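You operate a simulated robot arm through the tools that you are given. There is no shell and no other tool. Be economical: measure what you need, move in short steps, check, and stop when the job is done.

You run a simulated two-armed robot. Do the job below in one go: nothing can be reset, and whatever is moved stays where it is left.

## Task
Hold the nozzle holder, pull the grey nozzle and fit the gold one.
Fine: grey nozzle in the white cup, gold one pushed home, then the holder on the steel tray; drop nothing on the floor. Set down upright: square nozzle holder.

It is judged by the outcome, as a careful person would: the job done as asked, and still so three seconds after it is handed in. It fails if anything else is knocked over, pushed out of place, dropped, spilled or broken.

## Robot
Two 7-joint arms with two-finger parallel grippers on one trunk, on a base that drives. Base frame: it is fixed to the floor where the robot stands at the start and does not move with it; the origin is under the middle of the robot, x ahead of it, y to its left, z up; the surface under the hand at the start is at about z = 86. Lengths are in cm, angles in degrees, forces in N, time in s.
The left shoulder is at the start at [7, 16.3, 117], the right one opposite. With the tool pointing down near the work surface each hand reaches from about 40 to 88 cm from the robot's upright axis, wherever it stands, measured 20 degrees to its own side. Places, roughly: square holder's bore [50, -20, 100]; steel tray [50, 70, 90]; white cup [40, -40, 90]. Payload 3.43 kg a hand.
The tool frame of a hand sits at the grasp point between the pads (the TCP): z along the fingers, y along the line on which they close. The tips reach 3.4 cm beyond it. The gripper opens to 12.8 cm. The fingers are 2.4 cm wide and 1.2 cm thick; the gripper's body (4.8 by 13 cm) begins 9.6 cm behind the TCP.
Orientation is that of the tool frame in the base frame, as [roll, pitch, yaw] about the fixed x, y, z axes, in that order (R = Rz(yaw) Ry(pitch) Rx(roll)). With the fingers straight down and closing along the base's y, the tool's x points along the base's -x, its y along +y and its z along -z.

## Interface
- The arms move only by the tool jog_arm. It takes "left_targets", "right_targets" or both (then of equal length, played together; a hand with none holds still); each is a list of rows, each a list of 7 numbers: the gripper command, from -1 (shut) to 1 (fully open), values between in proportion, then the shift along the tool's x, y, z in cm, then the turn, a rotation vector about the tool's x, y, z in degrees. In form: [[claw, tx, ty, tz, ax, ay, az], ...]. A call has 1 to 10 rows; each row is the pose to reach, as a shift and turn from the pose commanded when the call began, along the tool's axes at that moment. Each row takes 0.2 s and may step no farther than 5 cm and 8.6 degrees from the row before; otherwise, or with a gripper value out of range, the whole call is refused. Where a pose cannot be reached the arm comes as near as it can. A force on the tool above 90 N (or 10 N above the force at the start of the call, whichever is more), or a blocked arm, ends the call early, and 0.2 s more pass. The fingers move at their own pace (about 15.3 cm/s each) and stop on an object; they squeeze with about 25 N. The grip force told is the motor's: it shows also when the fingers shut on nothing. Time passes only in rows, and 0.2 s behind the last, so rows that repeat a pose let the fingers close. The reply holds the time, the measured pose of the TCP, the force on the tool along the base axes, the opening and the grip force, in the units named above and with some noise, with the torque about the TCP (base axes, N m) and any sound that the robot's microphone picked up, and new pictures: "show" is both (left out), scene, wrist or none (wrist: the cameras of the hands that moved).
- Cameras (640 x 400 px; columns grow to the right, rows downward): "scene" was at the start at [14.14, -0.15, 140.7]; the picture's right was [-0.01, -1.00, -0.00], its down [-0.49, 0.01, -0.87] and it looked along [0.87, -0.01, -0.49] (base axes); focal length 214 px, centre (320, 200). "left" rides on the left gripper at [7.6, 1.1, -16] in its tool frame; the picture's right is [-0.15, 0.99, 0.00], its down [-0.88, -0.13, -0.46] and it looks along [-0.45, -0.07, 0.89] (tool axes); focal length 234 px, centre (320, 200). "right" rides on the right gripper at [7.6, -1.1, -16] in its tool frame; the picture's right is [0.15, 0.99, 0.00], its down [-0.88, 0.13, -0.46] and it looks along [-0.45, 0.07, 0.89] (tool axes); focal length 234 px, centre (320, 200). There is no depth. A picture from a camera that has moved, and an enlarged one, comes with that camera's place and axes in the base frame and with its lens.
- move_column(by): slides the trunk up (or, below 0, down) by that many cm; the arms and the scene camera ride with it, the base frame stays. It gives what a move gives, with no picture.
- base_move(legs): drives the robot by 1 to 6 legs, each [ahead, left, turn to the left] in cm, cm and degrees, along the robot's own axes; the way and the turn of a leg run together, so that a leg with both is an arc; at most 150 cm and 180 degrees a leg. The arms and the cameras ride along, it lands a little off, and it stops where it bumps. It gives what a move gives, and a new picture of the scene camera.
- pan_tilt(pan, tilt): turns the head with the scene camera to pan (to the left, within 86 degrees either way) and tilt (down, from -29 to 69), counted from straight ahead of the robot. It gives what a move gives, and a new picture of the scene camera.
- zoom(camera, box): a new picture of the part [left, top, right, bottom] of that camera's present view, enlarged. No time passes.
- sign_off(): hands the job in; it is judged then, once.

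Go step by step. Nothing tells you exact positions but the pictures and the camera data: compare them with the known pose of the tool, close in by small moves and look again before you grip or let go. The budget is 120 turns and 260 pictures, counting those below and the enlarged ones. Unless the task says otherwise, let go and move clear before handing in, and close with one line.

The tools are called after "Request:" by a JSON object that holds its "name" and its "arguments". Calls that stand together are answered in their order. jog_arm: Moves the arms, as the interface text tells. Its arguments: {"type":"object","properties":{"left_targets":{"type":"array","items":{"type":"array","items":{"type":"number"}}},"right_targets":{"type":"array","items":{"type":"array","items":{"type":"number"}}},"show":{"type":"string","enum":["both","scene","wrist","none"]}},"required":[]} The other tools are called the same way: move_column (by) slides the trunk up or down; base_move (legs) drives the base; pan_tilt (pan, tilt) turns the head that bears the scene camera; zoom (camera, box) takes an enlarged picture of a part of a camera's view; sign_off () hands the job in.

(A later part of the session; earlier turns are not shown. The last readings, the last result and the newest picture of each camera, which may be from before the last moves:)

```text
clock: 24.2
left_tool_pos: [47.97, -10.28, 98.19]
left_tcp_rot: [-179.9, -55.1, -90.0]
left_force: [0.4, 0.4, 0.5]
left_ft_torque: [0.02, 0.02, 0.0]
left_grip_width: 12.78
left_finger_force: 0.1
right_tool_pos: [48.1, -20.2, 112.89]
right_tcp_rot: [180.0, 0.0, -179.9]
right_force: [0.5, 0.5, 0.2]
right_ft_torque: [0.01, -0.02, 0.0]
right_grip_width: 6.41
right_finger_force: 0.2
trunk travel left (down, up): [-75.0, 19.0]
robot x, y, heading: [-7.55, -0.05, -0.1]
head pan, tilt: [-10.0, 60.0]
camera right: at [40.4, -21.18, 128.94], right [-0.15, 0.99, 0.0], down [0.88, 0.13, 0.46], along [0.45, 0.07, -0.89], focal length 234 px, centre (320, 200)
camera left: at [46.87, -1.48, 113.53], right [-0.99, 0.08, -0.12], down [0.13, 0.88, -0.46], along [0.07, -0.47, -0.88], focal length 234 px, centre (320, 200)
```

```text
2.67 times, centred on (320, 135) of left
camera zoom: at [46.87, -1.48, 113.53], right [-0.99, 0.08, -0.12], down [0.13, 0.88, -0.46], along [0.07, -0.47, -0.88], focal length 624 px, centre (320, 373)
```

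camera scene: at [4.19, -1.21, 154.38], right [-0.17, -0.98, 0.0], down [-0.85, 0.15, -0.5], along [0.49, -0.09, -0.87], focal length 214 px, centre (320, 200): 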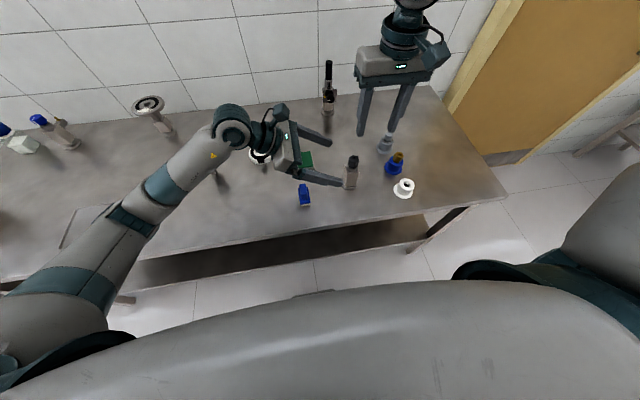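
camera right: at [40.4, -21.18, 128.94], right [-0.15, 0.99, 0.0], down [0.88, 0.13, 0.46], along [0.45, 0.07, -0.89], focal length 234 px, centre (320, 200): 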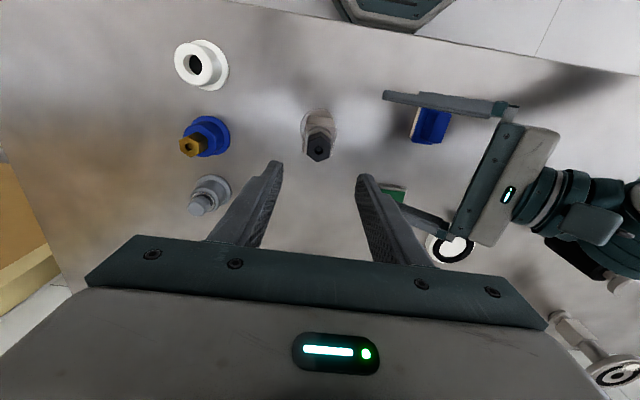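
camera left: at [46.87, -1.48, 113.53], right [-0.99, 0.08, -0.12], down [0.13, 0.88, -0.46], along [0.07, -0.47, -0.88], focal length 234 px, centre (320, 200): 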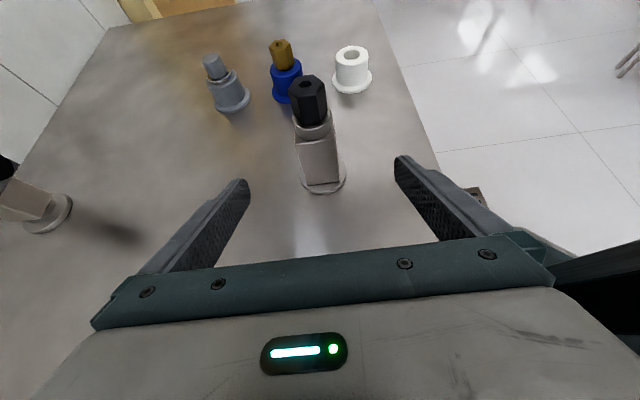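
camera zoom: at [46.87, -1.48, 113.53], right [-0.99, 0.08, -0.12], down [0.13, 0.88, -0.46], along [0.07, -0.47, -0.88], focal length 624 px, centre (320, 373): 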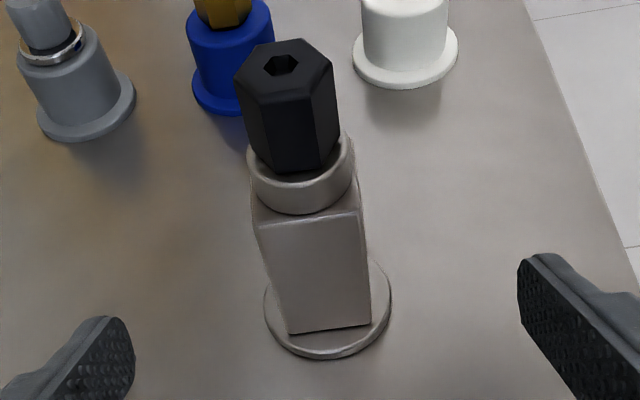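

Both are in place as before. Lower the right hand around the nozzle to test reach (fingers open).

Request:
{"name": "jog_arm", "arguments": {"right_targets": [[0, 0.1, 0.1, 4, 0, 0, 0], [0, 0.1, 0.1, 8, 0, 0, 0], [0, 0.1, 0.1, 11.8, 0, 0, 0], [0, 0.1, 0.1, 11.8, 0, 0, 0]], "show": "wrist"}}

Request:
{"name": "zoom", "arguments": {"camera": "left", "box": [240, 40, 400, 210]}}

```text
clock: 25.2
left_tool_pos: [47.93, -10.16, 98.31]
left_tcp_rot: [-180.0, -55.1, -89.9]
left_force: [0.1, 0.8, -0.6]
left_ft_torque: [0.0, 0.0, 0.0]
left_grip_width: 12.8
left_finger_force: 0.1
right_tool_pos: [48.04, -19.97, 101.1]
right_tcp_rot: [-179.9, 0.0, 180.0]
right_force: [-0.9, 0.1, 0.4]
right_ft_torque: [0.01, -0.02, 0.02]
right_grip_width: 6.38
right_finger_force: 0.0
trunk travel left (down, up): [-75.0, 19.0]
robot x, y, heading: [-7.63, -0.0, 0.1]
head pan, tilt: [-10.0, 60.0]
camera right: at [40.26, -21.09, 117.15], right [-0.15, 0.99, 0.0], down [0.88, 0.13, 0.46], along [0.45, 0.07, -0.89], focal length 234 px, centre (320, 200)
```

right: 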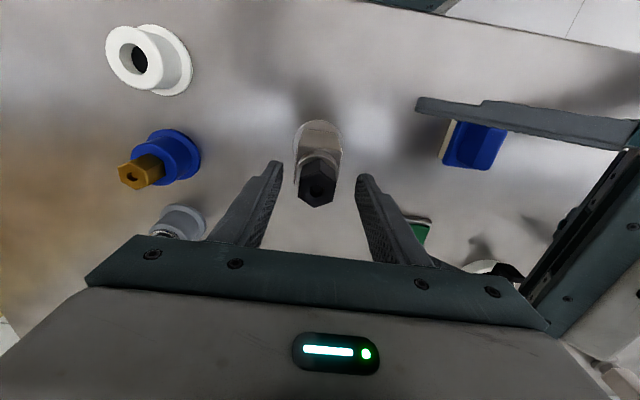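

```text
2.35 times, centred on (320, 125) of left
camera zoom: at [46.84, -1.46, 113.55], right [-0.99, 0.08, -0.12], down [0.13, 0.88, -0.46], along [0.07, -0.47, -0.88], focal length 551 px, centre (320, 376)
```

zoom: 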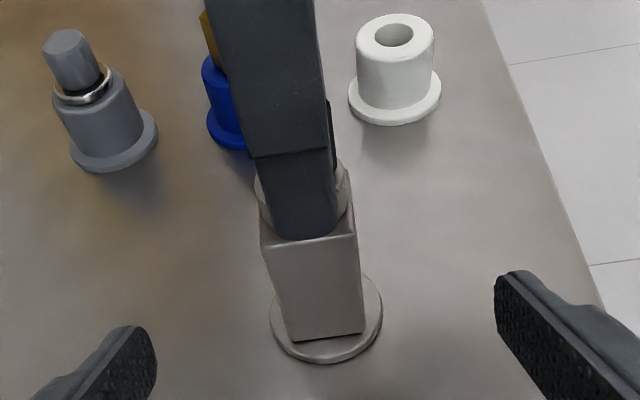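

Reach is fine and centred. Now left advances and grips.

Request:
{"name": "jog_arm", "arguments": {"left_targets": [[1, 0, -0.1, 4, 0, 0, 0], [1, 0, -0.1, 8, 0, 0, 0], [1, 0, -0.1, 11.9, 0, 0, 0], [1, 0, -0.1, 11.9, 0, 0, 0]]}}

```text
clock: 26.2
left_tool_pos: [48.07, -19.92, 91.19]
left_tcp_rot: [-179.8, -55.1, -90.1]
left_force: [-0.3, -0.1, -0.6]
left_ft_torque: [0.03, -0.01, -0.03]
left_grip_width: 12.79
left_finger_force: 0.1
right_tool_pos: [47.9, -19.96, 101.16]
right_tcp_rot: [-180.0, 0.0, 180.0]
right_force: [-0.2, 0.2, 0.2]
right_ft_torque: [-0.01, 0.01, 0.02]
right_grip_width: 6.41
right_finger_force: 0.1
trunk travel left (down, up): [-75.0, 19.0]
robot x, y, heading: [-7.97, -0.27, -0.2]
head pan, tilt: [-10.0, 60.0]
camera scene: at [3.8, -1.15, 146.43], right [-0.17, -0.98, 0.0], down [-0.85, 0.15, -0.5], along [0.49, -0.09, -0.87], focal length 214 px, centre (320, 200)
camera left: at [46.97, -11.2, 106.64], right [-0.99, 0.08, -0.12], down [0.13, 0.88, -0.46], along [0.07, -0.47, -0.88], focal length 234 px, centre (320, 200)
```

scene: 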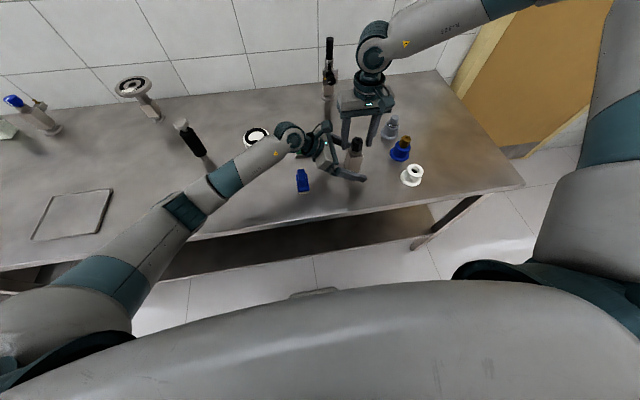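
left: 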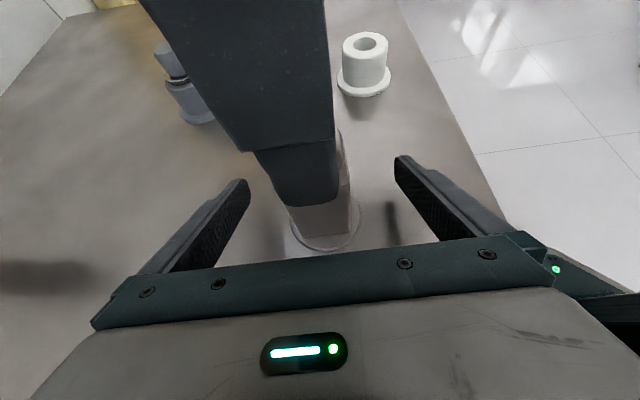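

Both in place with no contact. Close left on the holder, then right on the nozzle.

Request:
{"name": "jog_arm", "arguments": {"left_targets": [[0.2, 0, 0, 0, 0, 0, 0], [-0.1, 0, 0, 0, 0, 0, 0], [-0.4, 0, 0, 0, 0, 0, 0], [-1, 0, 0, 0, 0, 0, 0], [-1, 0, 0, 0, 0, 0, 0], [-1, 0, 0, 0, 0, 0, 0], [-1, 0, 0, 0, 0, 0, 0], [-1, 0, 0, 0, 0, 0, 0]], "right_targets": [[0, 0, 0, 0, 0, 0, 0], [0, 0, 0, 0, 0, 0, 0], [0, 0, 0, 0, 0, 0, 0], [0, 0, 0, 0, 0, 0, 0], [-0.3, 0, 0, 0, 0, 0, 0], [-0.6, 0, 0, 0, 0, 0, 0], [-1, 0, 0, 0, 0, 0, 0], [-1, 0, 0, 0, 0, 0, 0]], "show": "wrist"}}

```text
clock: 28.0
left_tool_pos: [48.08, -19.87, 91.29]
left_tcp_rot: [179.9, -55.1, -90.0]
left_force: [-2.7, 13.6, 2.6]
left_ft_torque: [-0.64, -0.03, 0.0]
left_grip_width: 4.38
left_finger_force: 25.1
right_tool_pos: [47.89, -20.16, 101.12]
right_tcp_rot: [-179.8, 0.0, 179.9]
right_force: [2.9, -14.1, 0.9]
right_ft_torque: [-0.63, -0.22, -0.04]
right_grip_width: 2.86
right_finger_force: 25.3
trunk travel left (down, up): [-75.0, 19.0]
robot x, y, heading: [-8.03, 0.09, 0.1]
head pan, tilt: [-10.0, 60.0]
camera right: at [40.29, -21.18, 117.16], right [-0.15, 0.99, 0.0], down [0.88, 0.13, 0.46], along [0.45, 0.06, -0.89], focal length 234 px, centre (320, 200)
camera left: at [47.0, -11.17, 106.67], right [-0.99, 0.08, -0.12], down [0.13, 0.88, -0.46], along [0.07, -0.47, -0.88], focal length 234 px, centre (320, 200)
```

right: 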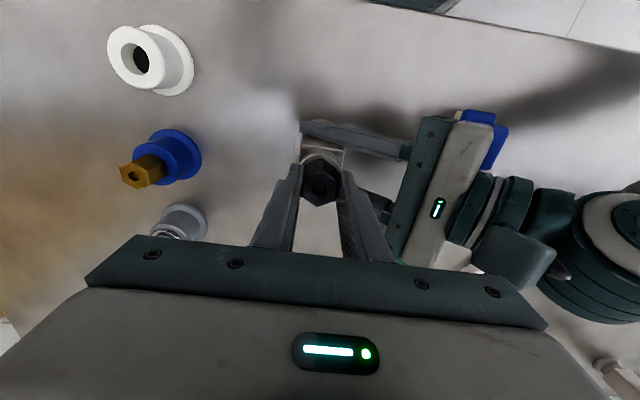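
left: 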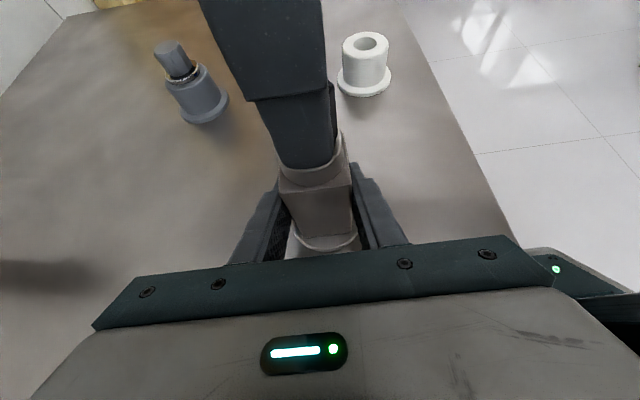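

Both grips are firm with ~14 N sideways preload; ease it with a 0.2 cm shift and pull up gently.

Request:
{"name": "jog_arm", "arguments": {"right_targets": [[-1, 0, -0.2, 0, 0, 0, 0], [-1, 0, -0.2, -0.2, 0, 0, 0], [-1, 0, -0.2, -0.4, 0, 0, 0], [-1, 0, -0.2, -0.6, 0, 0, 0]], "show": "wrist"}}

```text
clock: 29.0
left_tool_pos: [48.11, -20.0, 91.4]
left_tcp_rot: [180.0, -54.9, -90.0]
left_force: [-4.0, 6.4, 2.4]
left_ft_torque: [-0.29, -0.09, 0.01]
left_grip_width: 4.37
left_finger_force: 25.0
right_tool_pos: [47.9, -20.23, 101.66]
right_tcp_rot: [180.0, 0.1, -180.0]
right_force: [3.3, -7.7, -1.7]
right_ft_torque: [-0.31, -0.16, 0.01]
right_grip_width: 2.83
right_finger_force: 25.1
trunk travel left (down, up): [-75.0, 19.0]
robot x, y, heading: [-7.97, -0.23, -0.2]
head pan, tilt: [-10.0, 60.0]
camera right: at [40.24, -21.3, 117.73], right [-0.15, 0.99, 0.0], down [0.88, 0.13, 0.46], along [0.45, 0.07, -0.89], focal length 234 px, centre (320, 200)
```

right: 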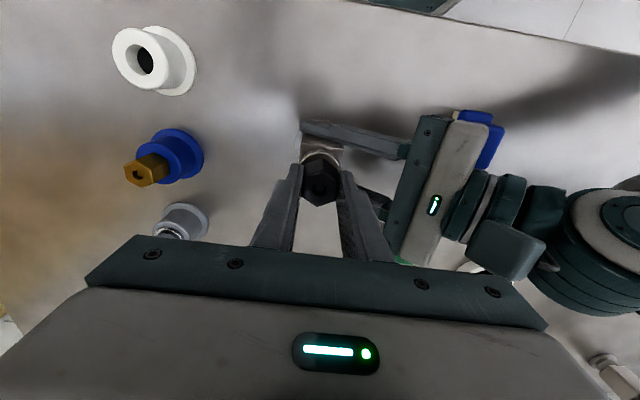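

It's coming without resistance. Ease further and continue up, checking.

Request:
{"name": "jog_arm", "arguments": {"right_targets": [[-1, -0.1, -0.2, -0.3, 0, 0, 0], [-1, -0.1, -0.2, -0.7, 0, 0, 0], [-1, -0.1, -0.2, -1.1, 0, 0, 0], [-1, -0.1, -0.2, -1.5, 0, 0, 0]], "show": "wrist"}}

Request:
{"name": "zoom", "arguments": {"camera": "left", "box": [200, 60, 440, 270]}}

```text
clock: 30.0
left_tool_pos: [48.0, -19.99, 91.31]
left_tcp_rot: [-179.9, -55.0, -90.0]
left_force: [0.1, 0.2, -0.6]
left_ft_torque: [-0.06, -0.12, 0.02]
left_grip_width: 4.4
left_finger_force: 25.1
right_tool_pos: [48.02, -20.59, 103.15]
right_tcp_rot: [180.0, 0.1, -180.0]
right_force: [0.9, -0.6, -0.3]
right_ft_torque: [-0.04, 0.0, 0.02]
right_grip_width: 2.86
right_finger_force: 24.6
trunk travel left (down, up): [-75.0, 19.0]
robot x, y, heading: [-7.56, -0.02, 0.1]
head pan, tilt: [-10.0, 60.0]
camera right: at [40.43, -21.53, 119.27], right [-0.15, 0.99, 0.0], down [0.88, 0.13, 0.46], along [0.45, 0.07, -0.89], focal length 234 px, centre (320, 200)
```

right: 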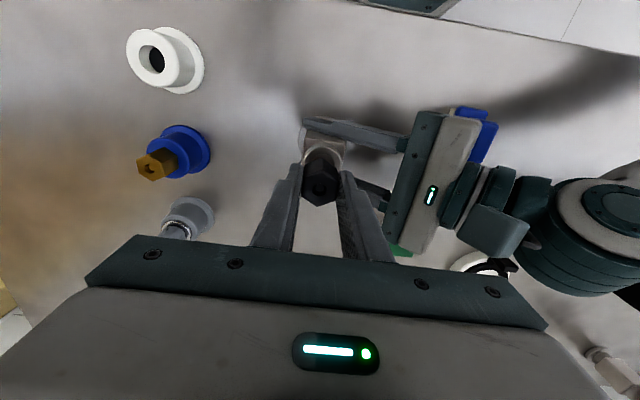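

```text
1.90 times, centred on (320, 165) of left
camera zoom: at [46.98, -11.19, 106.67], right [-0.99, 0.08, -0.12], down [0.13, 0.88, -0.46], along [0.07, -0.47, -0.88], focal length 446 px, centre (320, 267)
```

zoom: 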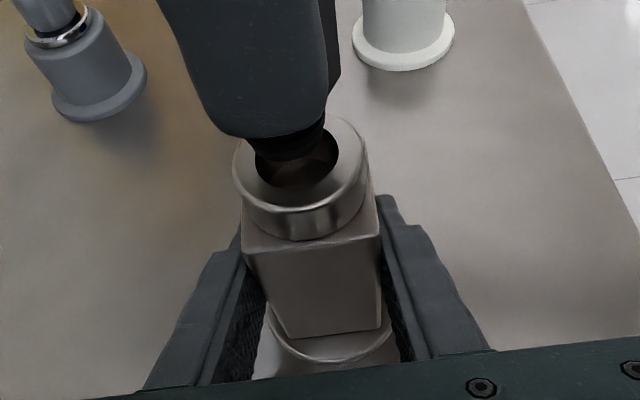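

The nozzle is out and the bore is visible. Lift it clear and inspect.

Request:
{"name": "jog_arm", "arguments": {"right_targets": [[-1, 0, 0, -2, 0, 0, 0], [-1, 0, 0, -5, 0, 0, 0], [-1, 0, 0, -9, 0, 0, 0]]}}

Request:
{"name": "zoom", "arguments": {"camera": "left", "box": [200, 0, 440, 240]}}

Request:
{"name": "zoom", "arguments": {"camera": "scene", "box": [320, 90, 440, 190]}}

```text
clock: 30.8
left_tool_pos: [48.01, -19.93, 91.39]
left_tcp_rot: [180.0, -55.0, -90.0]
left_force: [-0.4, 0.9, 0.4]
left_ft_torque: [-0.06, -0.05, 0.04]
left_grip_width: 4.37
left_finger_force: 25.1
right_tool_pos: [48.0, -20.39, 112.24]
right_tcp_rot: [-180.0, -0.1, 180.0]
right_force: [0.0, -0.7, -1.2]
right_ft_torque: [-0.01, 0.0, -0.01]
right_grip_width: 2.85
right_finger_force: 24.2
trunk travel left (down, up): [-75.0, 19.0]
robot x, y, heading: [-7.84, 0.11, -0.1]
head pan, tilt: [-10.0, 60.0]
camera scene: at [3.7, -1.18, 146.43], right [-0.17, -0.98, 0.0], down [-0.85, 0.15, -0.5], along [0.49, -0.09, -0.87], focal length 214 px, centre (320, 200)
camera right: at [40.21, -21.44, 128.29], right [-0.15, 0.99, 0.0], down [0.88, 0.13, 0.46], along [0.45, 0.07, -0.89], focal length 234 px, centre (320, 200)
```

scene: 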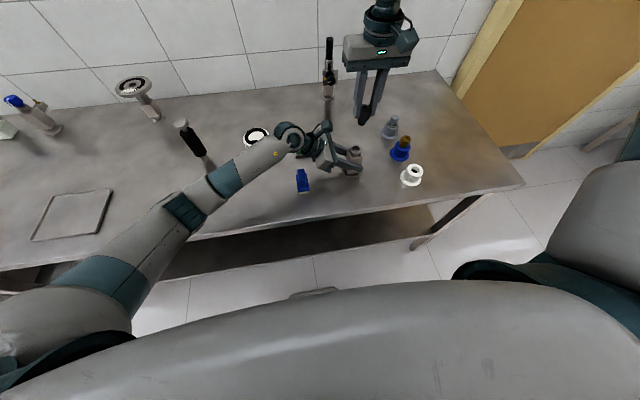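
right: 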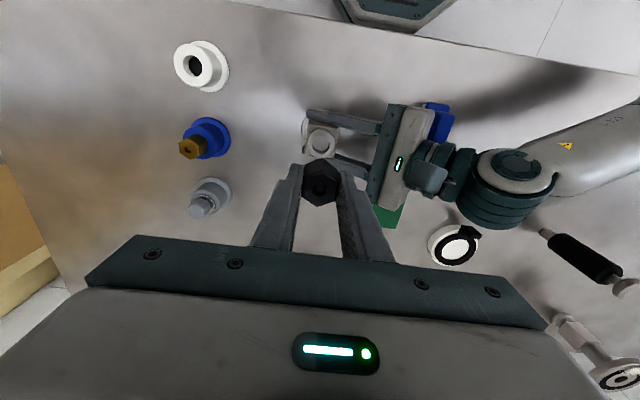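

```text
1.67 times, centred on (320, 120) of left
camera zoom: at [46.91, -11.18, 106.66], right [-0.99, 0.08, -0.12], down [0.13, 0.88, -0.46], along [0.07, -0.47, -0.88], focal length 390 px, centre (320, 333)
```

zoom: 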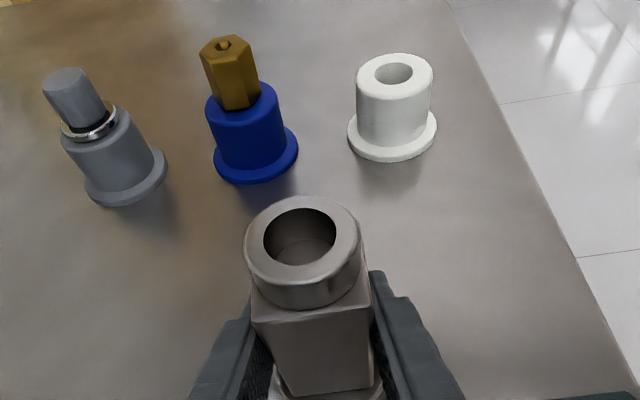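

```text
4.00 times, centred on (380, 140) of scene
camera zoom: at [3.7, -1.18, 146.43], right [-0.17, -0.98, 0.0], down [-0.85, 0.15, -0.5], along [0.49, -0.09, -0.87], focal length 858 px, centre (80, 440)
```

zoom: 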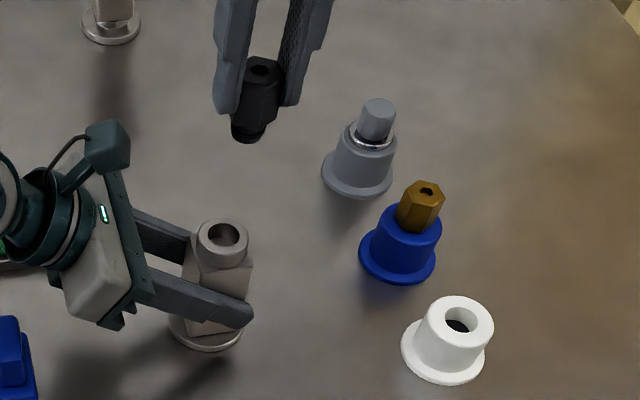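

Grey nozzle has a short round shank; holder bore and cup bore are round. White cup hole ≈(41.1,-38.8), rim z≈91. Carry the nozzle there.

Request:
{"name": "jog_arm", "arguments": {"right_targets": [[-1, 1.4, -3.7, 0, 0, 0, 0], [-1, 2.8, -7.4, 0, 0, 0, 0], [-1, 4.2, -11.1, 0, 0, 0, 0], [-1, 5.6, -14.8, 0, 0, 0, 0], [-1, 6.9, -18.4, 2, 0, 0, 0], [-1, 6.9, -18.4, 5, 0, 0, 0], [-1, 6.9, -18.4, 9, 0, 0, 0], [-1, 6.9, -18.4, 9, 0, 0, 0]]}}

Request:
{"name": "zoom", "arguments": {"camera": "left", "box": [280, 0, 440, 120]}}

Request:
{"name": "zoom", "arguments": {"camera": "right", "box": [240, 60, 400, 220]}}

Request:
{"name": "zoom", "arguments": {"camera": "scene", "box": [350, 100, 470, 200]}}

```text
clock: 32.6
left_tool_pos: [47.98, -19.96, 91.23]
left_tcp_rot: [180.0, -55.0, -90.1]
left_force: [0.3, -0.6, 0.2]
left_ft_torque: [-0.11, -0.04, 0.01]
left_grip_width: 4.38
left_finger_force: 25.0
right_tool_pos: [41.04, -38.77, 103.33]
right_tcp_rot: [180.0, 0.0, 180.0]
right_force: [-0.3, -0.8, -1.0]
right_ft_torque: [-0.01, 0.02, -0.01]
right_grip_width: 2.88
right_finger_force: 24.8
trunk travel left (down, up): [-75.0, 19.0]
robot x, y, heading: [-8.01, -0.23, 0.0]
head pan, tilt: [-10.0, 60.0]
camera scene: at [3.78, -1.23, 146.43], right [-0.17, -0.98, 0.0], down [-0.85, 0.15, -0.5], along [0.49, -0.09, -0.87], focal length 214 px, centre (320, 200)
camera right: at [33.39, -39.87, 119.3], right [-0.15, 0.99, 0.0], down [0.88, 0.13, 0.46], along [0.45, 0.07, -0.89], focal length 234 px, centre (320, 200)
```

scene: 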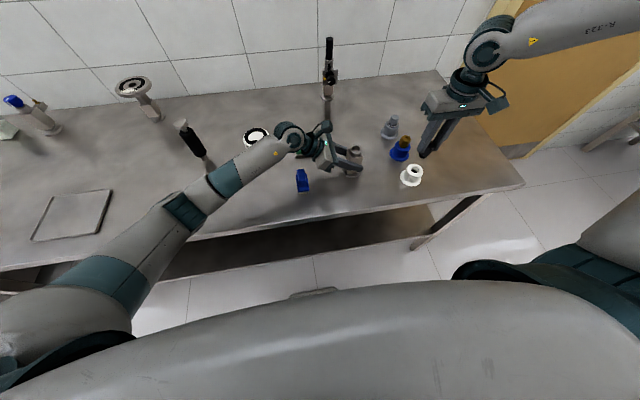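
right: 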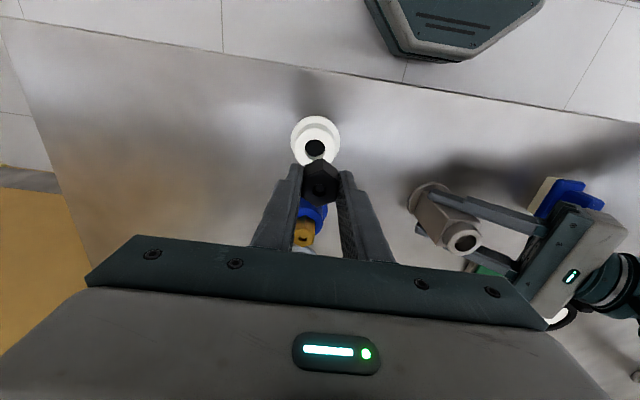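

```text
3.33 times, centred on (360, 60) of left
camera zoom: at [46.97, -11.23, 106.66], right [-0.99, 0.08, -0.12], down [0.13, 0.88, -0.46], along [0.07, -0.47, -0.88], focal length 781 px, centre (187, 667)
```

zoom: 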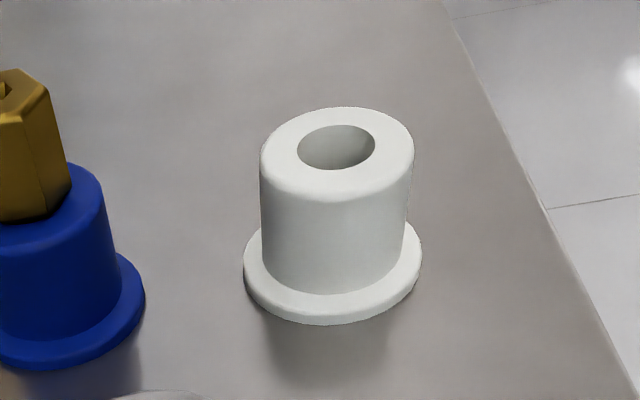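

```text
2.50 times, centred on (320, 140) of right
camera zoom: at [33.39, -39.87, 119.3], right [-0.15, 0.99, 0.0], down [0.88, 0.13, 0.46], along [0.45, 0.07, -0.89], focal length 585 px, centre (320, 350)
```

zoom: 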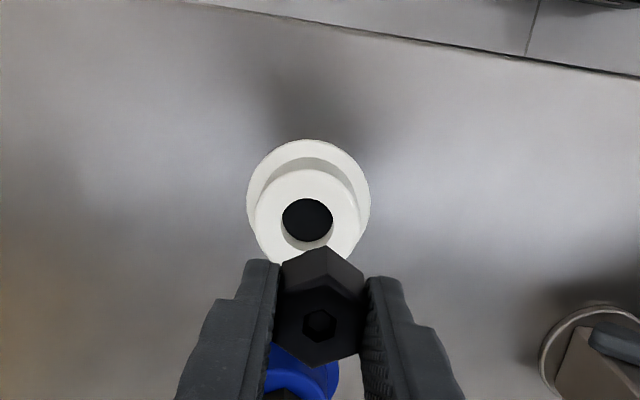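

```text
4.00 times, centred on (410, 150) of scene
camera zoom: at [3.78, -1.23, 146.43], right [-0.17, -0.98, 0.0], down [-0.85, 0.15, -0.5], along [0.49, -0.09, -0.87], focal length 858 px, centre (-40, 400)
```

zoom: 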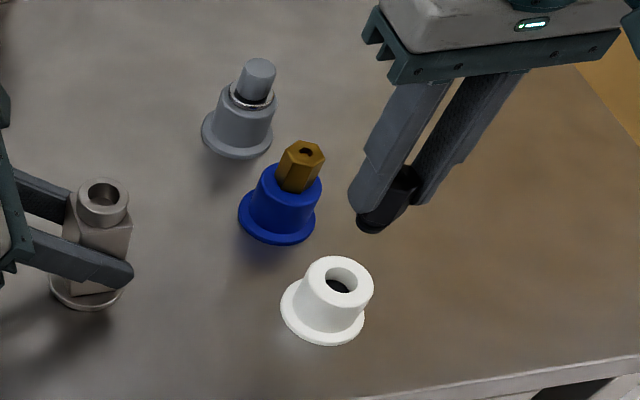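

Refining with the calibrated right camera, the cup hole is ≈(41.4,-39.3). Shift and lower near the rim.

Request:
{"name": "jog_arm", "arguments": {"right_targets": [[-1, -0.35, -0.55, 0, 0, 0, 0], [-1, -0.35, -0.55, 3, 0, 0, 0], [-1, -0.35, -0.55, 5.2, 0, 0, 0], [-1, -0.35, -0.55, 5.2, 0, 0, 0]], "show": "none"}}

Request:
{"name": "zoom", "arguments": {"camera": "left", "box": [280, 0, 440, 120]}}

Request:
{"name": "zoom", "arguments": {"camera": "right", "box": [260, 120, 380, 220]}}

Request:
{"name": "zoom", "arguments": {"camera": "scene", "box": [380, 130, 450, 200]}}

```text
clock: 33.6
left_tool_pos: [48.03, -19.96, 91.37]
left_tcp_rot: [179.9, -55.1, -90.1]
left_force: [0.5, -0.7, 0.7]
left_ft_torque: [-0.07, -0.05, 0.01]
left_grip_width: 4.36
left_finger_force: 25.8
right_tool_pos: [41.44, -39.46, 97.99]
right_tcp_rot: [179.9, 0.0, 180.0]
right_force: [-0.2, -0.3, -1.1]
right_ft_torque: [0.02, -0.01, 0.01]
right_grip_width: 2.85
right_finger_force: 25.4
trunk travel left (down, up): [-75.0, 19.0]
robot x, y, heading: [-8.22, 0.18, -0.2]
head pan, tilt: [-10.0, 60.0]
```

```text
3.33 times, centred on (360, 60) of left
camera zoom: at [47.0, -11.23, 106.66], right [-0.99, 0.08, -0.12], down [0.13, 0.88, -0.46], along [0.07, -0.47, -0.88], focal length 781 px, centre (187, 667)
```

zoom: 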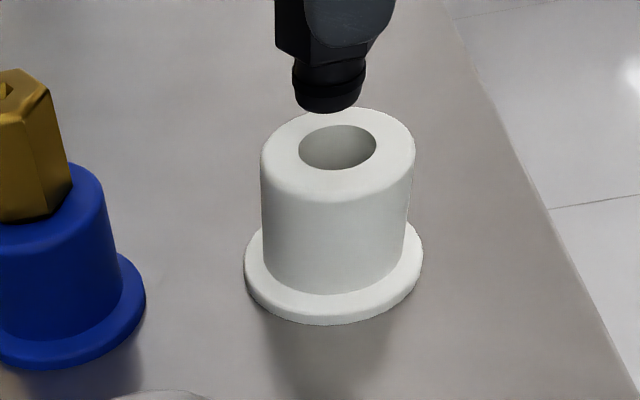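

```text
4.00 times, centred on (320, 170) of right
camera zoom: at [33.82, -40.41, 114.06], right [-0.15, 0.99, 0.0], down [0.88, 0.13, 0.46], along [0.45, 0.07, -0.89], focal length 937 px, centre (320, 320)
```

zoom: 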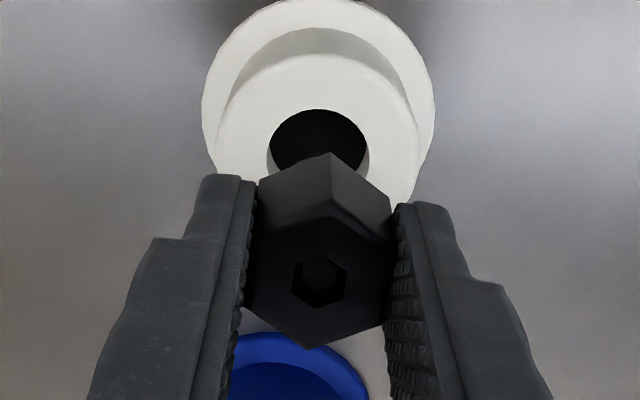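

```text
5.71 times, centred on (415, 165) of scene
camera zoom: at [3.81, -1.24, 146.43], right [-0.17, -0.98, 0.0], down [-0.85, 0.15, -0.5], along [0.49, -0.09, -0.87], focal length 1226 px, centre (-223, 400)
```

zoom: 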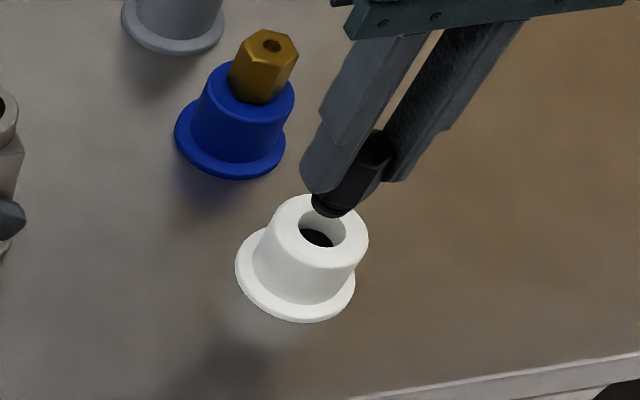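

All three views say the nozzle should go ~0.4 cm toward −x. Correct and check.

Request:
{"name": "jog_arm", "arguments": {"right_targets": [[-1, 0.4, 0.05, 0, 0, 0, 0], [-1, 0.4, 0.05, 0.4, 0, 0, 0], [-1, 0.4, 0.05, 0.4, 0, 0, 0]], "show": "none"}}

Request:
{"name": "zoom", "arguments": {"camera": "left", "box": [280, 0, 440, 120]}}

Request:
{"name": "zoom", "arguments": {"camera": "scene", "box": [380, 130, 450, 200]}}

```text
clock: 34.4
left_tool_pos: [48.0, -19.89, 91.39]
left_tcp_rot: [-180.0, -55.1, -90.0]
left_force: [0.1, 0.8, -0.5]
left_ft_torque: [-0.1, 0.01, -0.03]
left_grip_width: 4.38
left_finger_force: 25.4
right_tool_pos: [41.05, -39.31, 97.7]
right_tcp_rot: [-179.9, 0.0, -180.0]
right_force: [-0.3, -0.3, -0.6]
right_ft_torque: [0.01, 0.02, -0.02]
right_grip_width: 2.84
right_finger_force: 25.4
trunk travel left (down, up): [-75.0, 19.0]
robot x, y, heading: [-7.43, 0.24, -0.2]
head pan, tilt: [-10.0, 60.0]
```

```text
3.33 times, centred on (360, 60) of left
camera zoom: at [46.99, -11.22, 106.66], right [-0.99, 0.08, -0.12], down [0.13, 0.88, -0.46], along [0.07, -0.47, -0.88], focal length 781 px, centre (187, 667)
```

zoom: 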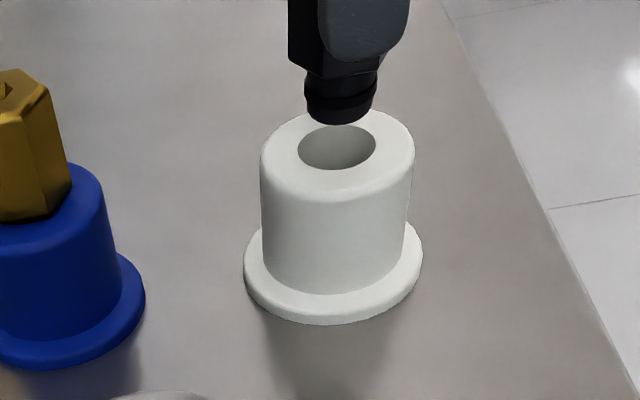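

```text
5.71 times, centred on (415, 165) of scene
camera zoom: at [3.81, -1.23, 146.43], right [-0.17, -0.98, 0.0], down [-0.85, 0.15, -0.5], along [0.49, -0.09, -0.87], focal length 1226 px, centre (-223, 400)
```

zoom: 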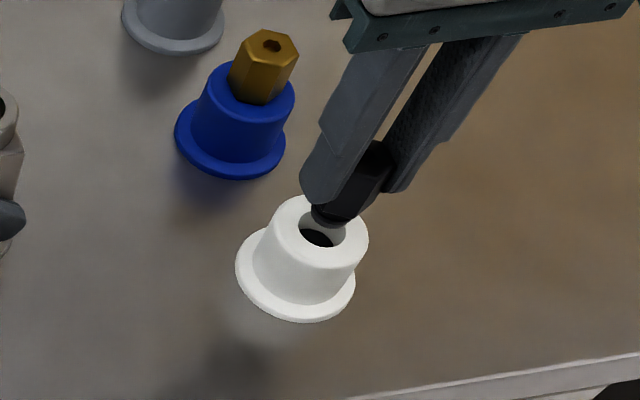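

Aligned in the left view. Lower slowly into the hole.

Request:
{"name": "jog_arm", "arguments": {"right_targets": [[-1, 0, 0, 0.5, 0, 0, 0], [-1, 0, 0, 1, 0, 0, 0], [-1, 0, 0, 1.4, 0, 0, 0]], "show": "none"}}

Request:
{"name": "zoom", "arguments": {"camera": "left", "box": [280, 0, 440, 120]}}

Request:
{"name": "zoom", "arguments": {"camera": "scene", "box": [380, 130, 450, 200]}}

```text
clock: 35.2
left_tool_pos: [48.09, -19.98, 91.28]
left_tcp_rot: [-180.0, -54.9, -89.9]
left_force: [1.2, -0.8, 0.4]
left_ft_torque: [0.13, 0.06, -0.04]
left_grip_width: 4.37
left_finger_force: 24.6
right_tool_pos: [41.02, -39.45, 96.15]
right_tcp_rot: [179.9, 0.0, 179.9]
right_force: [1.9, -6.1, 0.5]
right_ft_torque: [-0.23, -0.08, -0.04]
right_grip_width: 2.83
right_finger_force: 25.0
trunk travel left (down, up): [-75.0, 19.0]
robot x, y, heading: [-8.06, 0.01, -0.2]
head pan, tilt: [-10.0, 60.0]
```

```text
3.33 times, centred on (360, 60) of left
camera zoom: at [47.03, -11.29, 106.66], right [-0.99, 0.08, -0.12], down [0.13, 0.88, -0.46], along [0.07, -0.47, -0.88], focal length 781 px, centre (187, 667)
```

zoom: 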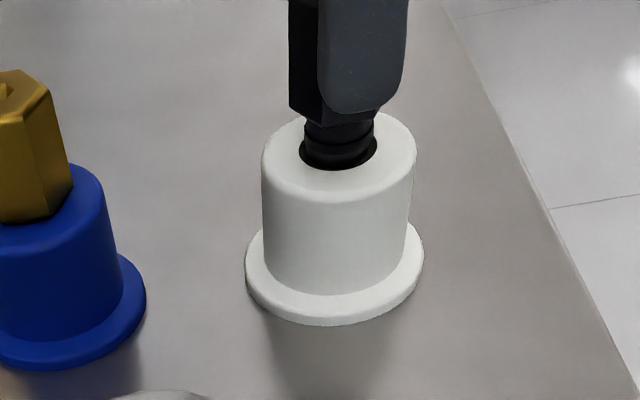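

```text
5.71 times, centred on (415, 165) of scene
camera zoom: at [3.85, -1.31, 146.43], right [-0.17, -0.98, 0.0], down [-0.85, 0.15, -0.5], along [0.49, -0.09, -0.87], focal length 1226 px, centre (-223, 400)
```

zoom: 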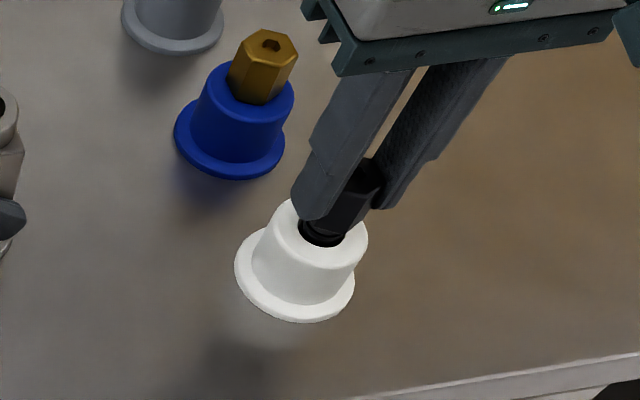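

It's entering; relieve the 6 N side force with a small −y shift and go on down.

Request:
{"name": "jog_arm", "arguments": {"right_targets": [[-1, -0.05, -0.15, 0, 0, 0, 0], [-1, -0.05, -0.15, 0.4, 0, 0, 0], [-1, -0.05, -0.15, 0.8, 0, 0, 0], [-1, -0.05, -0.15, 1.1, 0, 0, 0]], "show": "none"}}

Request:
{"name": "zoom", "arguments": {"camera": "left", "box": [280, 0, 440, 120]}}

```text
clock: 36.2
left_tool_pos: [47.97, -19.99, 91.38]
left_tcp_rot: [180.0, -55.0, -90.0]
left_force: [1.1, 0.1, -0.3]
left_ft_torque: [-0.06, -0.02, -0.01]
left_grip_width: 4.4
left_finger_force: 24.6
right_tool_pos: [41.07, -39.27, 95.19]
right_tcp_rot: [179.9, 0.0, -179.9]
right_force: [-1.9, -0.2, 0.0]
right_ft_torque: [0.02, 0.19, -0.01]
right_grip_width: 2.86
right_finger_force: 25.5
trunk travel left (down, up): [-75.0, 19.0]
robot x, y, heading: [-8.3, -0.09, -0.1]
head pan, tilt: [-10.0, 60.0]
```

```text
3.33 times, centred on (360, 60) of left
camera zoom: at [46.97, -11.22, 106.66], right [-0.99, 0.08, -0.12], down [0.13, 0.88, -0.46], along [0.07, -0.47, -0.88], focal length 781 px, centre (187, 667)
```

zoom: 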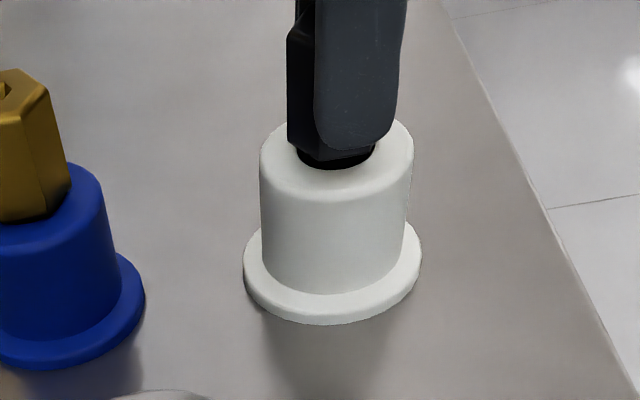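

Request:
{"name": "jog_arm", "arguments": {"right_targets": [[-1, 0, 0, 0.2, 0, 0, 0], [-1, 0, 0, 0.4, 0, 0, 0], [-1, 0, 0, 0.5, 0, 0, 0]], "show": "none"}}

Request:
{"name": "zoom", "arguments": {"camera": "left", "box": [280, 0, 440, 120]}}

```text
clock: 37.0
left_tool_pos: [48.02, -19.81, 91.42]
left_tcp_rot: [-179.9, -55.1, -90.1]
left_force: [0.3, -0.4, 0.4]
left_ft_torque: [-0.01, 0.03, -0.01]
left_grip_width: 4.38
left_finger_force: 24.6
right_tool_pos: [41.02, -39.35, 94.86]
right_tcp_rot: [180.0, 0.3, -179.9]
right_force: [-3.2, -2.7, 20.0]
right_ft_torque: [-0.1, 0.15, 0.02]
right_grip_width: 2.88
right_finger_force: 25.1
trunk travel left (down, up): [-75.0, 19.0]
robot x, y, heading: [-7.84, -0.26, 0.1]
head pan, tilt: [-10.0, 60.0]
```

```text
3.33 times, centred on (360, 60) of left
camera zoom: at [46.83, -11.16, 106.76], right [-0.99, 0.08, -0.12], down [0.13, 0.88, -0.46], along [0.07, -0.47, -0.88], focal length 781 px, centre (187, 667)
```

zoom: 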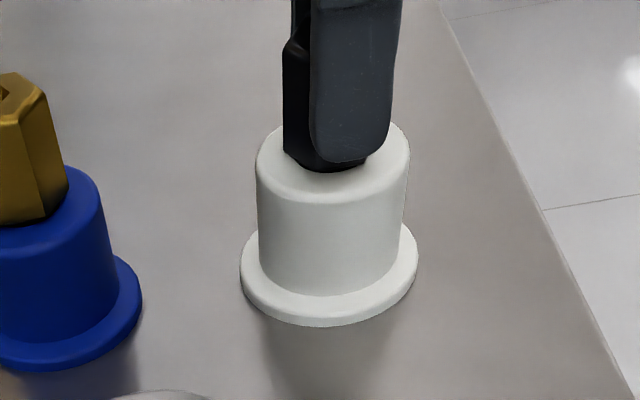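

Seated (20 N up). Relieve, open and rise.

Request:
{"name": "jog_arm", "arguments": {"right_targets": [[-1, 0, 0, -0.2, 0, 0, 0], [-0.4, 0, 0, -0.2, 0, 0, 0], [-0.1, 0, 0, -0.2, 0, 0, 0], [0, 0, 0, -0.2, 0, 0, 0], [0, 0, 0, -4, 0, 0, 0], [0, 0, 0, -8, 0, 0, 0], [0, 0, 0, -12, 0, 0, 0], [0, 0, 0, -16, 0, 0, 0]]}}

Request:
{"name": "zoom", "arguments": {"camera": "left", "box": [220, 0, 420, 150]}}

Request:
{"name": "zoom", "arguments": {"camera": "right", "box": [220, 80, 420, 260]}}

```text
clock: 38.8
left_tool_pos: [47.98, -19.87, 91.31]
left_tcp_rot: [180.0, -55.0, -89.9]
left_force: [-0.9, 0.5, 0.3]
left_ft_torque: [-0.03, 0.03, -0.02]
left_grip_width: 4.39
left_finger_force: 25.2
right_tool_pos: [40.99, -39.43, 110.77]
right_tcp_rot: [179.9, 0.0, 180.0]
right_force: [-0.2, -0.7, 0.1]
right_ft_torque: [0.0, -0.05, -0.01]
right_grip_width: 6.41
right_finger_force: 0.0
trunk travel left (down, up): [-75.0, 19.0]
robot x, y, heading: [-7.91, 0.43, -0.1]
head pan, tilt: [-10.0, 60.0]
camera scene: at [3.73, -1.19, 146.43], right [-0.17, -0.98, 0.0], down [-0.85, 0.15, -0.5], along [0.49, -0.09, -0.87], focal length 214 px, centre (320, 200)
camera right: at [33.4, -40.51, 126.7], right [-0.15, 0.99, 0.0], down [0.88, 0.13, 0.46], along [0.45, 0.07, -0.89], focal length 234 px, centre (320, 200)
```

scene: 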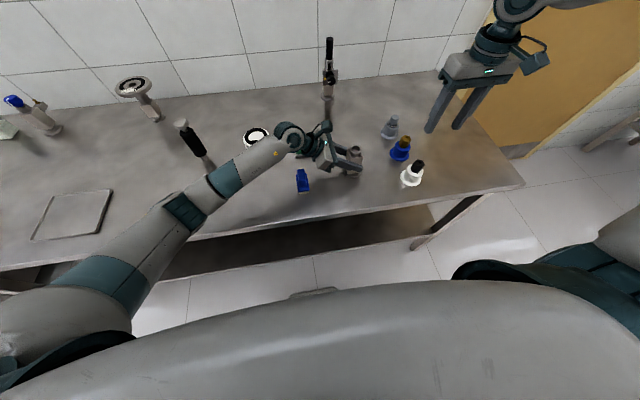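
right: 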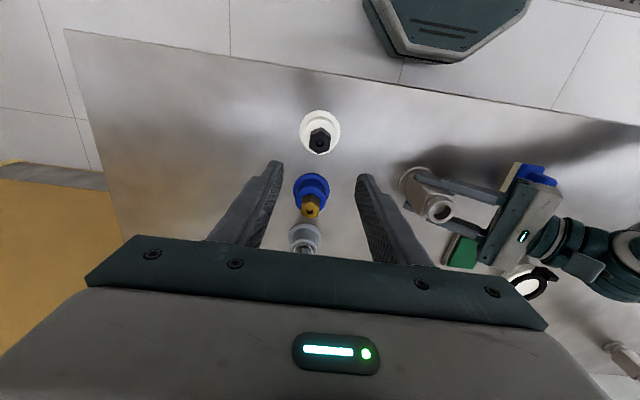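

```text
2.67 times, centred on (320, 75) of left
camera zoom: at [46.93, -11.19, 106.66], right [-0.99, 0.08, -0.12], down [0.13, 0.88, -0.46], along [0.07, -0.47, -0.88], focal length 624 px, centre (320, 533)
```

zoom: 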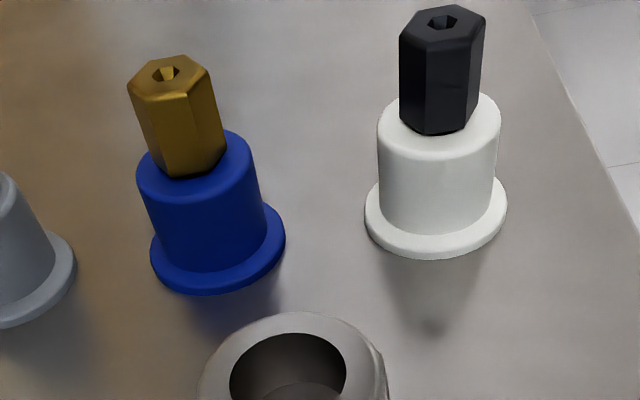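

```text
2.22 times, centred on (320, 170) of right
camera zoom: at [33.4, -40.51, 126.7], right [-0.15, 0.99, 0.0], down [0.88, 0.13, 0.46], along [0.45, 0.07, -0.89], focal length 520 px, centre (320, 267)
```

zoom: 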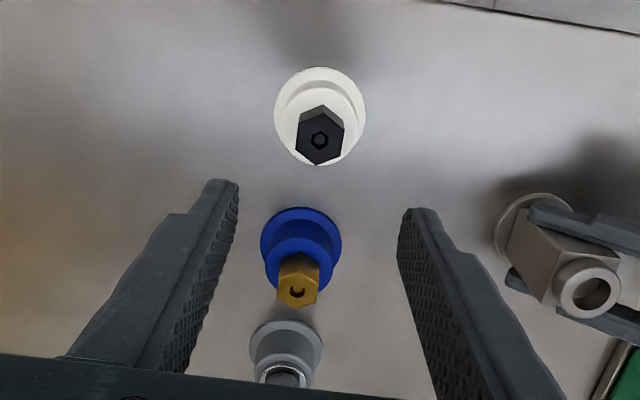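

Grey nozzle sits in the cup. Gold centre ≈(51.8,-39.2), top z≈94.2, flats also facing ±y. Move the right hand above it.

Request:
{"name": "jog_arm", "arguments": {"right_targets": [[0, -3.6, 0.1, 0, 0, 0, 0], [0, -7.2, 0.1, 0, 0, 0, 0], [0, -10.8, 0.1, 0, 0, 0, 0], [0, -10.8, 0.1, 4, 0, 0, 0], [0, -10.8, 0.1, 8, 0, 0, 0], [0, -10.8, 0.1, 8, 0, 0, 0]], "show": "none"}}

Request:
{"name": "zoom", "arguments": {"camera": "right", "box": [240, 120, 400, 240]}}

Request:
{"name": "zoom", "arguments": {"camera": "left", "box": [200, 0, 400, 150]}}

```text
clock: 40.2
left_tool_pos: [48.14, -19.91, 91.32]
left_tcp_rot: [-180.0, -55.0, -90.0]
left_force: [1.1, 0.0, 0.0]
left_ft_torque: [-0.02, 0.0, 0.03]
left_grip_width: 4.37
left_finger_force: 24.9
right_tool_pos: [52.05, -39.33, 102.63]
right_tcp_rot: [179.9, 0.0, 180.0]
right_force: [-0.7, -0.2, 0.5]
right_ft_torque: [-0.02, -0.05, -0.01]
right_grip_width: 6.4
right_finger_force: 0.0
trunk travel left (down, up): [-75.0, 19.0]
robot x, y, heading: [-7.83, 0.12, -0.2]
head pan, tilt: [-10.0, 60.0]
```

```text
3.33 times, centred on (320, 180) of right
camera zoom: at [44.34, -40.32, 118.64], right [-0.15, 0.99, 0.0], down [0.88, 0.13, 0.46], along [0.45, 0.07, -0.89], focal length 781 px, centre (320, 267)
```

zoom: 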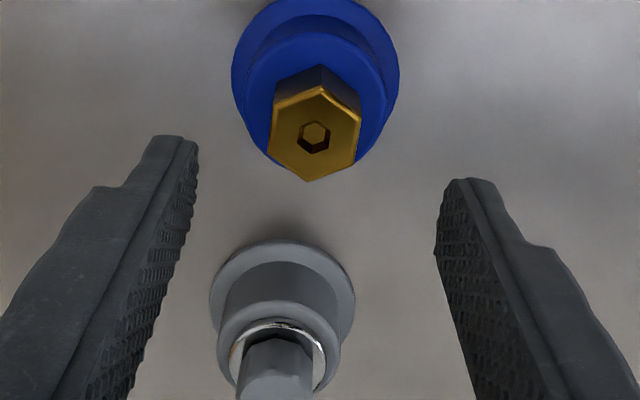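

```text
2.67 times, centred on (300, 75) of left
camera zoom: at [46.97, -11.2, 106.66], right [-0.99, 0.08, -0.12], down [0.13, 0.88, -0.46], along [0.07, -0.47, -0.88], focal length 624 px, centre (373, 533)
```

zoom: 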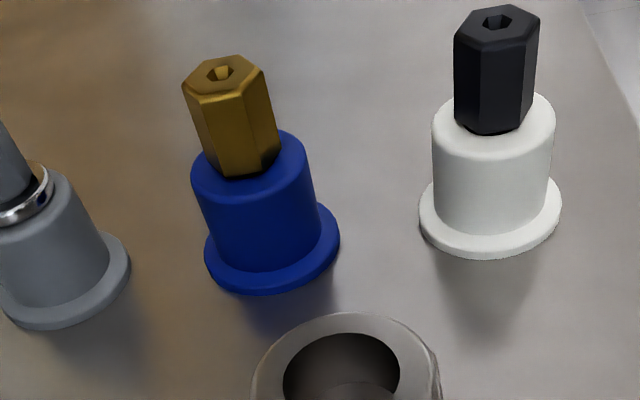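

Request:
{"name": "jog_arm", "arguments": {"right_targets": [[0, -0.1, 0, 4, 0, 0, 0], [0, -0.1, 0, 7.7, 0, 0, 0], [0, -0.1, 0, 7.7, 0, 0, 0]], "show": "none"}}

Request:
{"name": "zoom", "arguments": {"camera": "right", "box": [240, 120, 400, 240]}}

Request:
{"name": "zoom", "arguments": {"camera": "left", "box": [200, 0, 400, 150]}}

```text
clock: 41.0
left_tool_pos: [48.09, -20.0, 91.4]
left_tcp_rot: [-180.0, -55.1, -90.0]
left_force: [1.0, 0.4, 0.2]
left_ft_torque: [-0.04, 0.05, -0.05]
left_grip_width: 4.37
left_finger_force: 24.3
right_tool_pos: [52.11, -39.46, 94.88]
right_tcp_rot: [180.0, 0.0, 179.9]
right_force: [0.1, 0.7, -0.1]
right_ft_torque: [0.0, -0.02, 0.01]
right_grip_width: 6.4
right_finger_force: 0.0
trunk travel left (down, up): [-75.0, 19.0]
robot x, y, heading: [-7.6, 0.06, -0.1]
head pan, tilt: [-10.0, 60.0]
```

```text
3.33 times, centred on (320, 180) of right
camera zoom: at [44.45, -40.44, 110.87], right [-0.15, 0.99, 0.0], down [0.88, 0.13, 0.46], along [0.45, 0.07, -0.89], focal length 781 px, centre (320, 267)
```

zoom: 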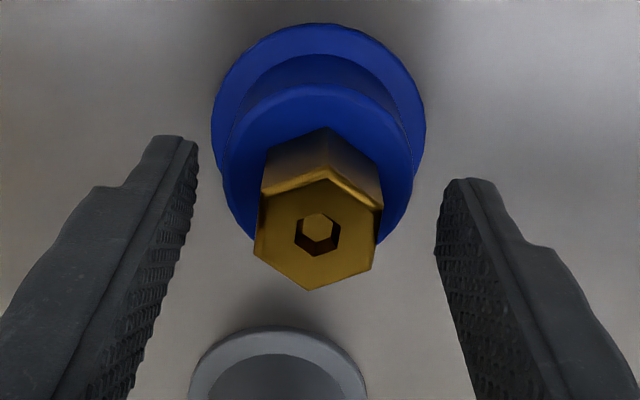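

```text
2.67 times, centred on (300, 75) of left
camera zoom: at [46.98, -11.21, 106.66], right [-0.99, 0.08, -0.12], down [0.13, 0.88, -0.46], along [0.07, -0.47, -0.88], focal length 624 px, centre (373, 533)
```

zoom: 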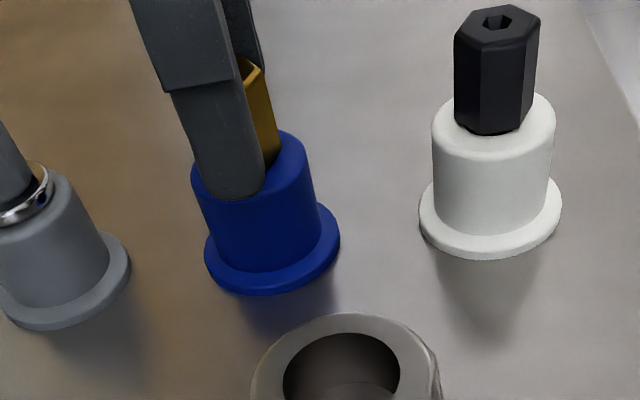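

Centred. Close on the gold nozzle.

Request:
{"name": "jog_arm", "arguments": {"right_targets": [[-0.3, 0, 0, 0, 0, 0, 0], [-0.5, 0, 0, 0, 0, 0, 0], [-1, 0, 0, 0, 0, 0, 0], [-1, 0, 0, 0, 0, 0, 0]], "show": "none"}}

Request:
{"name": "zoom", "arguments": {"camera": "right", "box": [240, 120, 400, 240]}}

```text
clock: 42.0
left_tool_pos: [48.08, -19.91, 91.26]
left_tcp_rot: [180.0, -54.9, -90.0]
left_force: [0.3, 0.6, -0.1]
left_ft_torque: [0.0, 0.05, -0.03]
left_grip_width: 4.36
left_finger_force: 24.9
right_tool_pos: [52.08, -39.49, 94.8]
right_tcp_rot: [179.9, -0.1, -180.0]
right_force: [0.0, -2.8, 0.7]
right_ft_torque: [-0.12, -0.03, -0.01]
right_grip_width: 2.85
right_finger_force: 24.9
trunk travel left (down, up): [-75.0, 19.0]
robot x, y, heading: [-7.84, 0.02, 0.0]
head pan, tilt: [-10.0, 60.0]
```

```text
3.33 times, centred on (320, 180) of right
camera zoom: at [44.45, -40.48, 110.87], right [-0.15, 0.99, 0.0], down [0.88, 0.13, 0.46], along [0.45, 0.07, -0.89], focal length 781 px, centre (320, 267)
```

zoom: 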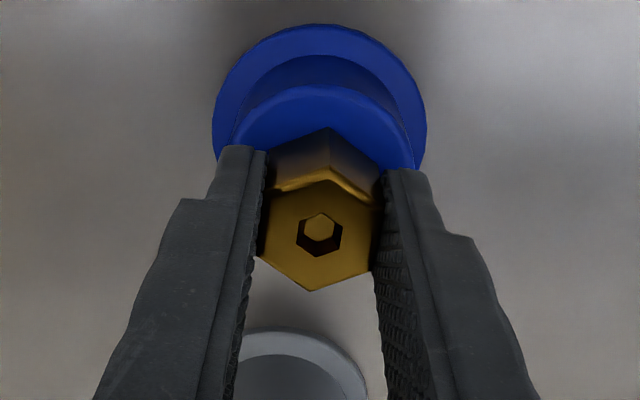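

Firm (2.85). Pull up gently with a tiny −y ease.

Request:
{"name": "jog_arm", "arguments": {"right_targets": [[-1, 0, -0.1, -0.3, 0, 0, 0], [-1, 0, -0.1, -0.7, 0, 0, 0], [-1, 0, -0.1, -1.2, 0, 0, 0], [-1, 0, -0.1, -1.8, 0, 0, 0], [-1, 0, -0.1, -2.6, 0, 0, 0]], "show": "none"}}

Request:
{"name": "zoom", "arguments": {"camera": "left", "box": [200, 0, 400, 150]}}

```text
clock: 43.2
left_tool_pos: [48.1, -19.92, 91.37]
left_tcp_rot: [-180.0, -55.0, -90.0]
left_force: [0.1, 0.2, -0.7]
left_ft_torque: [-0.04, 0.07, -0.04]
left_grip_width: 4.38
left_finger_force: 25.0
right_tool_pos: [52.06, -39.47, 97.49]
right_tcp_rot: [-179.9, 0.0, -180.0]
right_force: [-0.3, 0.1, -0.6]
right_ft_torque: [-0.01, -0.02, -0.01]
right_grip_width: 2.83
right_finger_force: 24.9
trunk travel left (down, up): [-75.0, 19.0]
robot x, y, heading: [-8.04, -0.06, 0.1]
head pan, tilt: [-10.0, 60.0]
```

```text
2.67 times, centred on (300, 75) of left
camera zoom: at [46.99, -11.21, 106.66], right [-0.99, 0.08, -0.12], down [0.13, 0.88, -0.46], along [0.07, -0.47, -0.88], focal length 624 px, centre (373, 533)
```

zoom: 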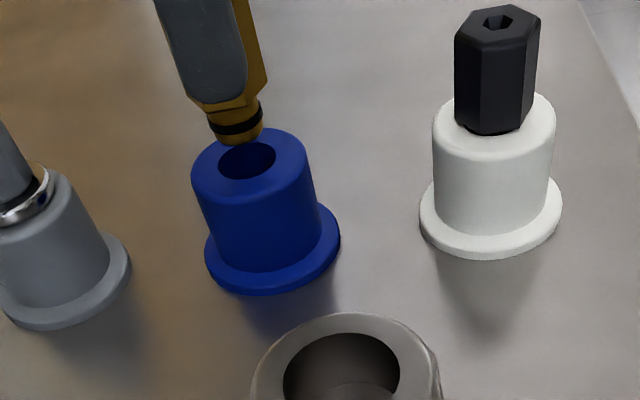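

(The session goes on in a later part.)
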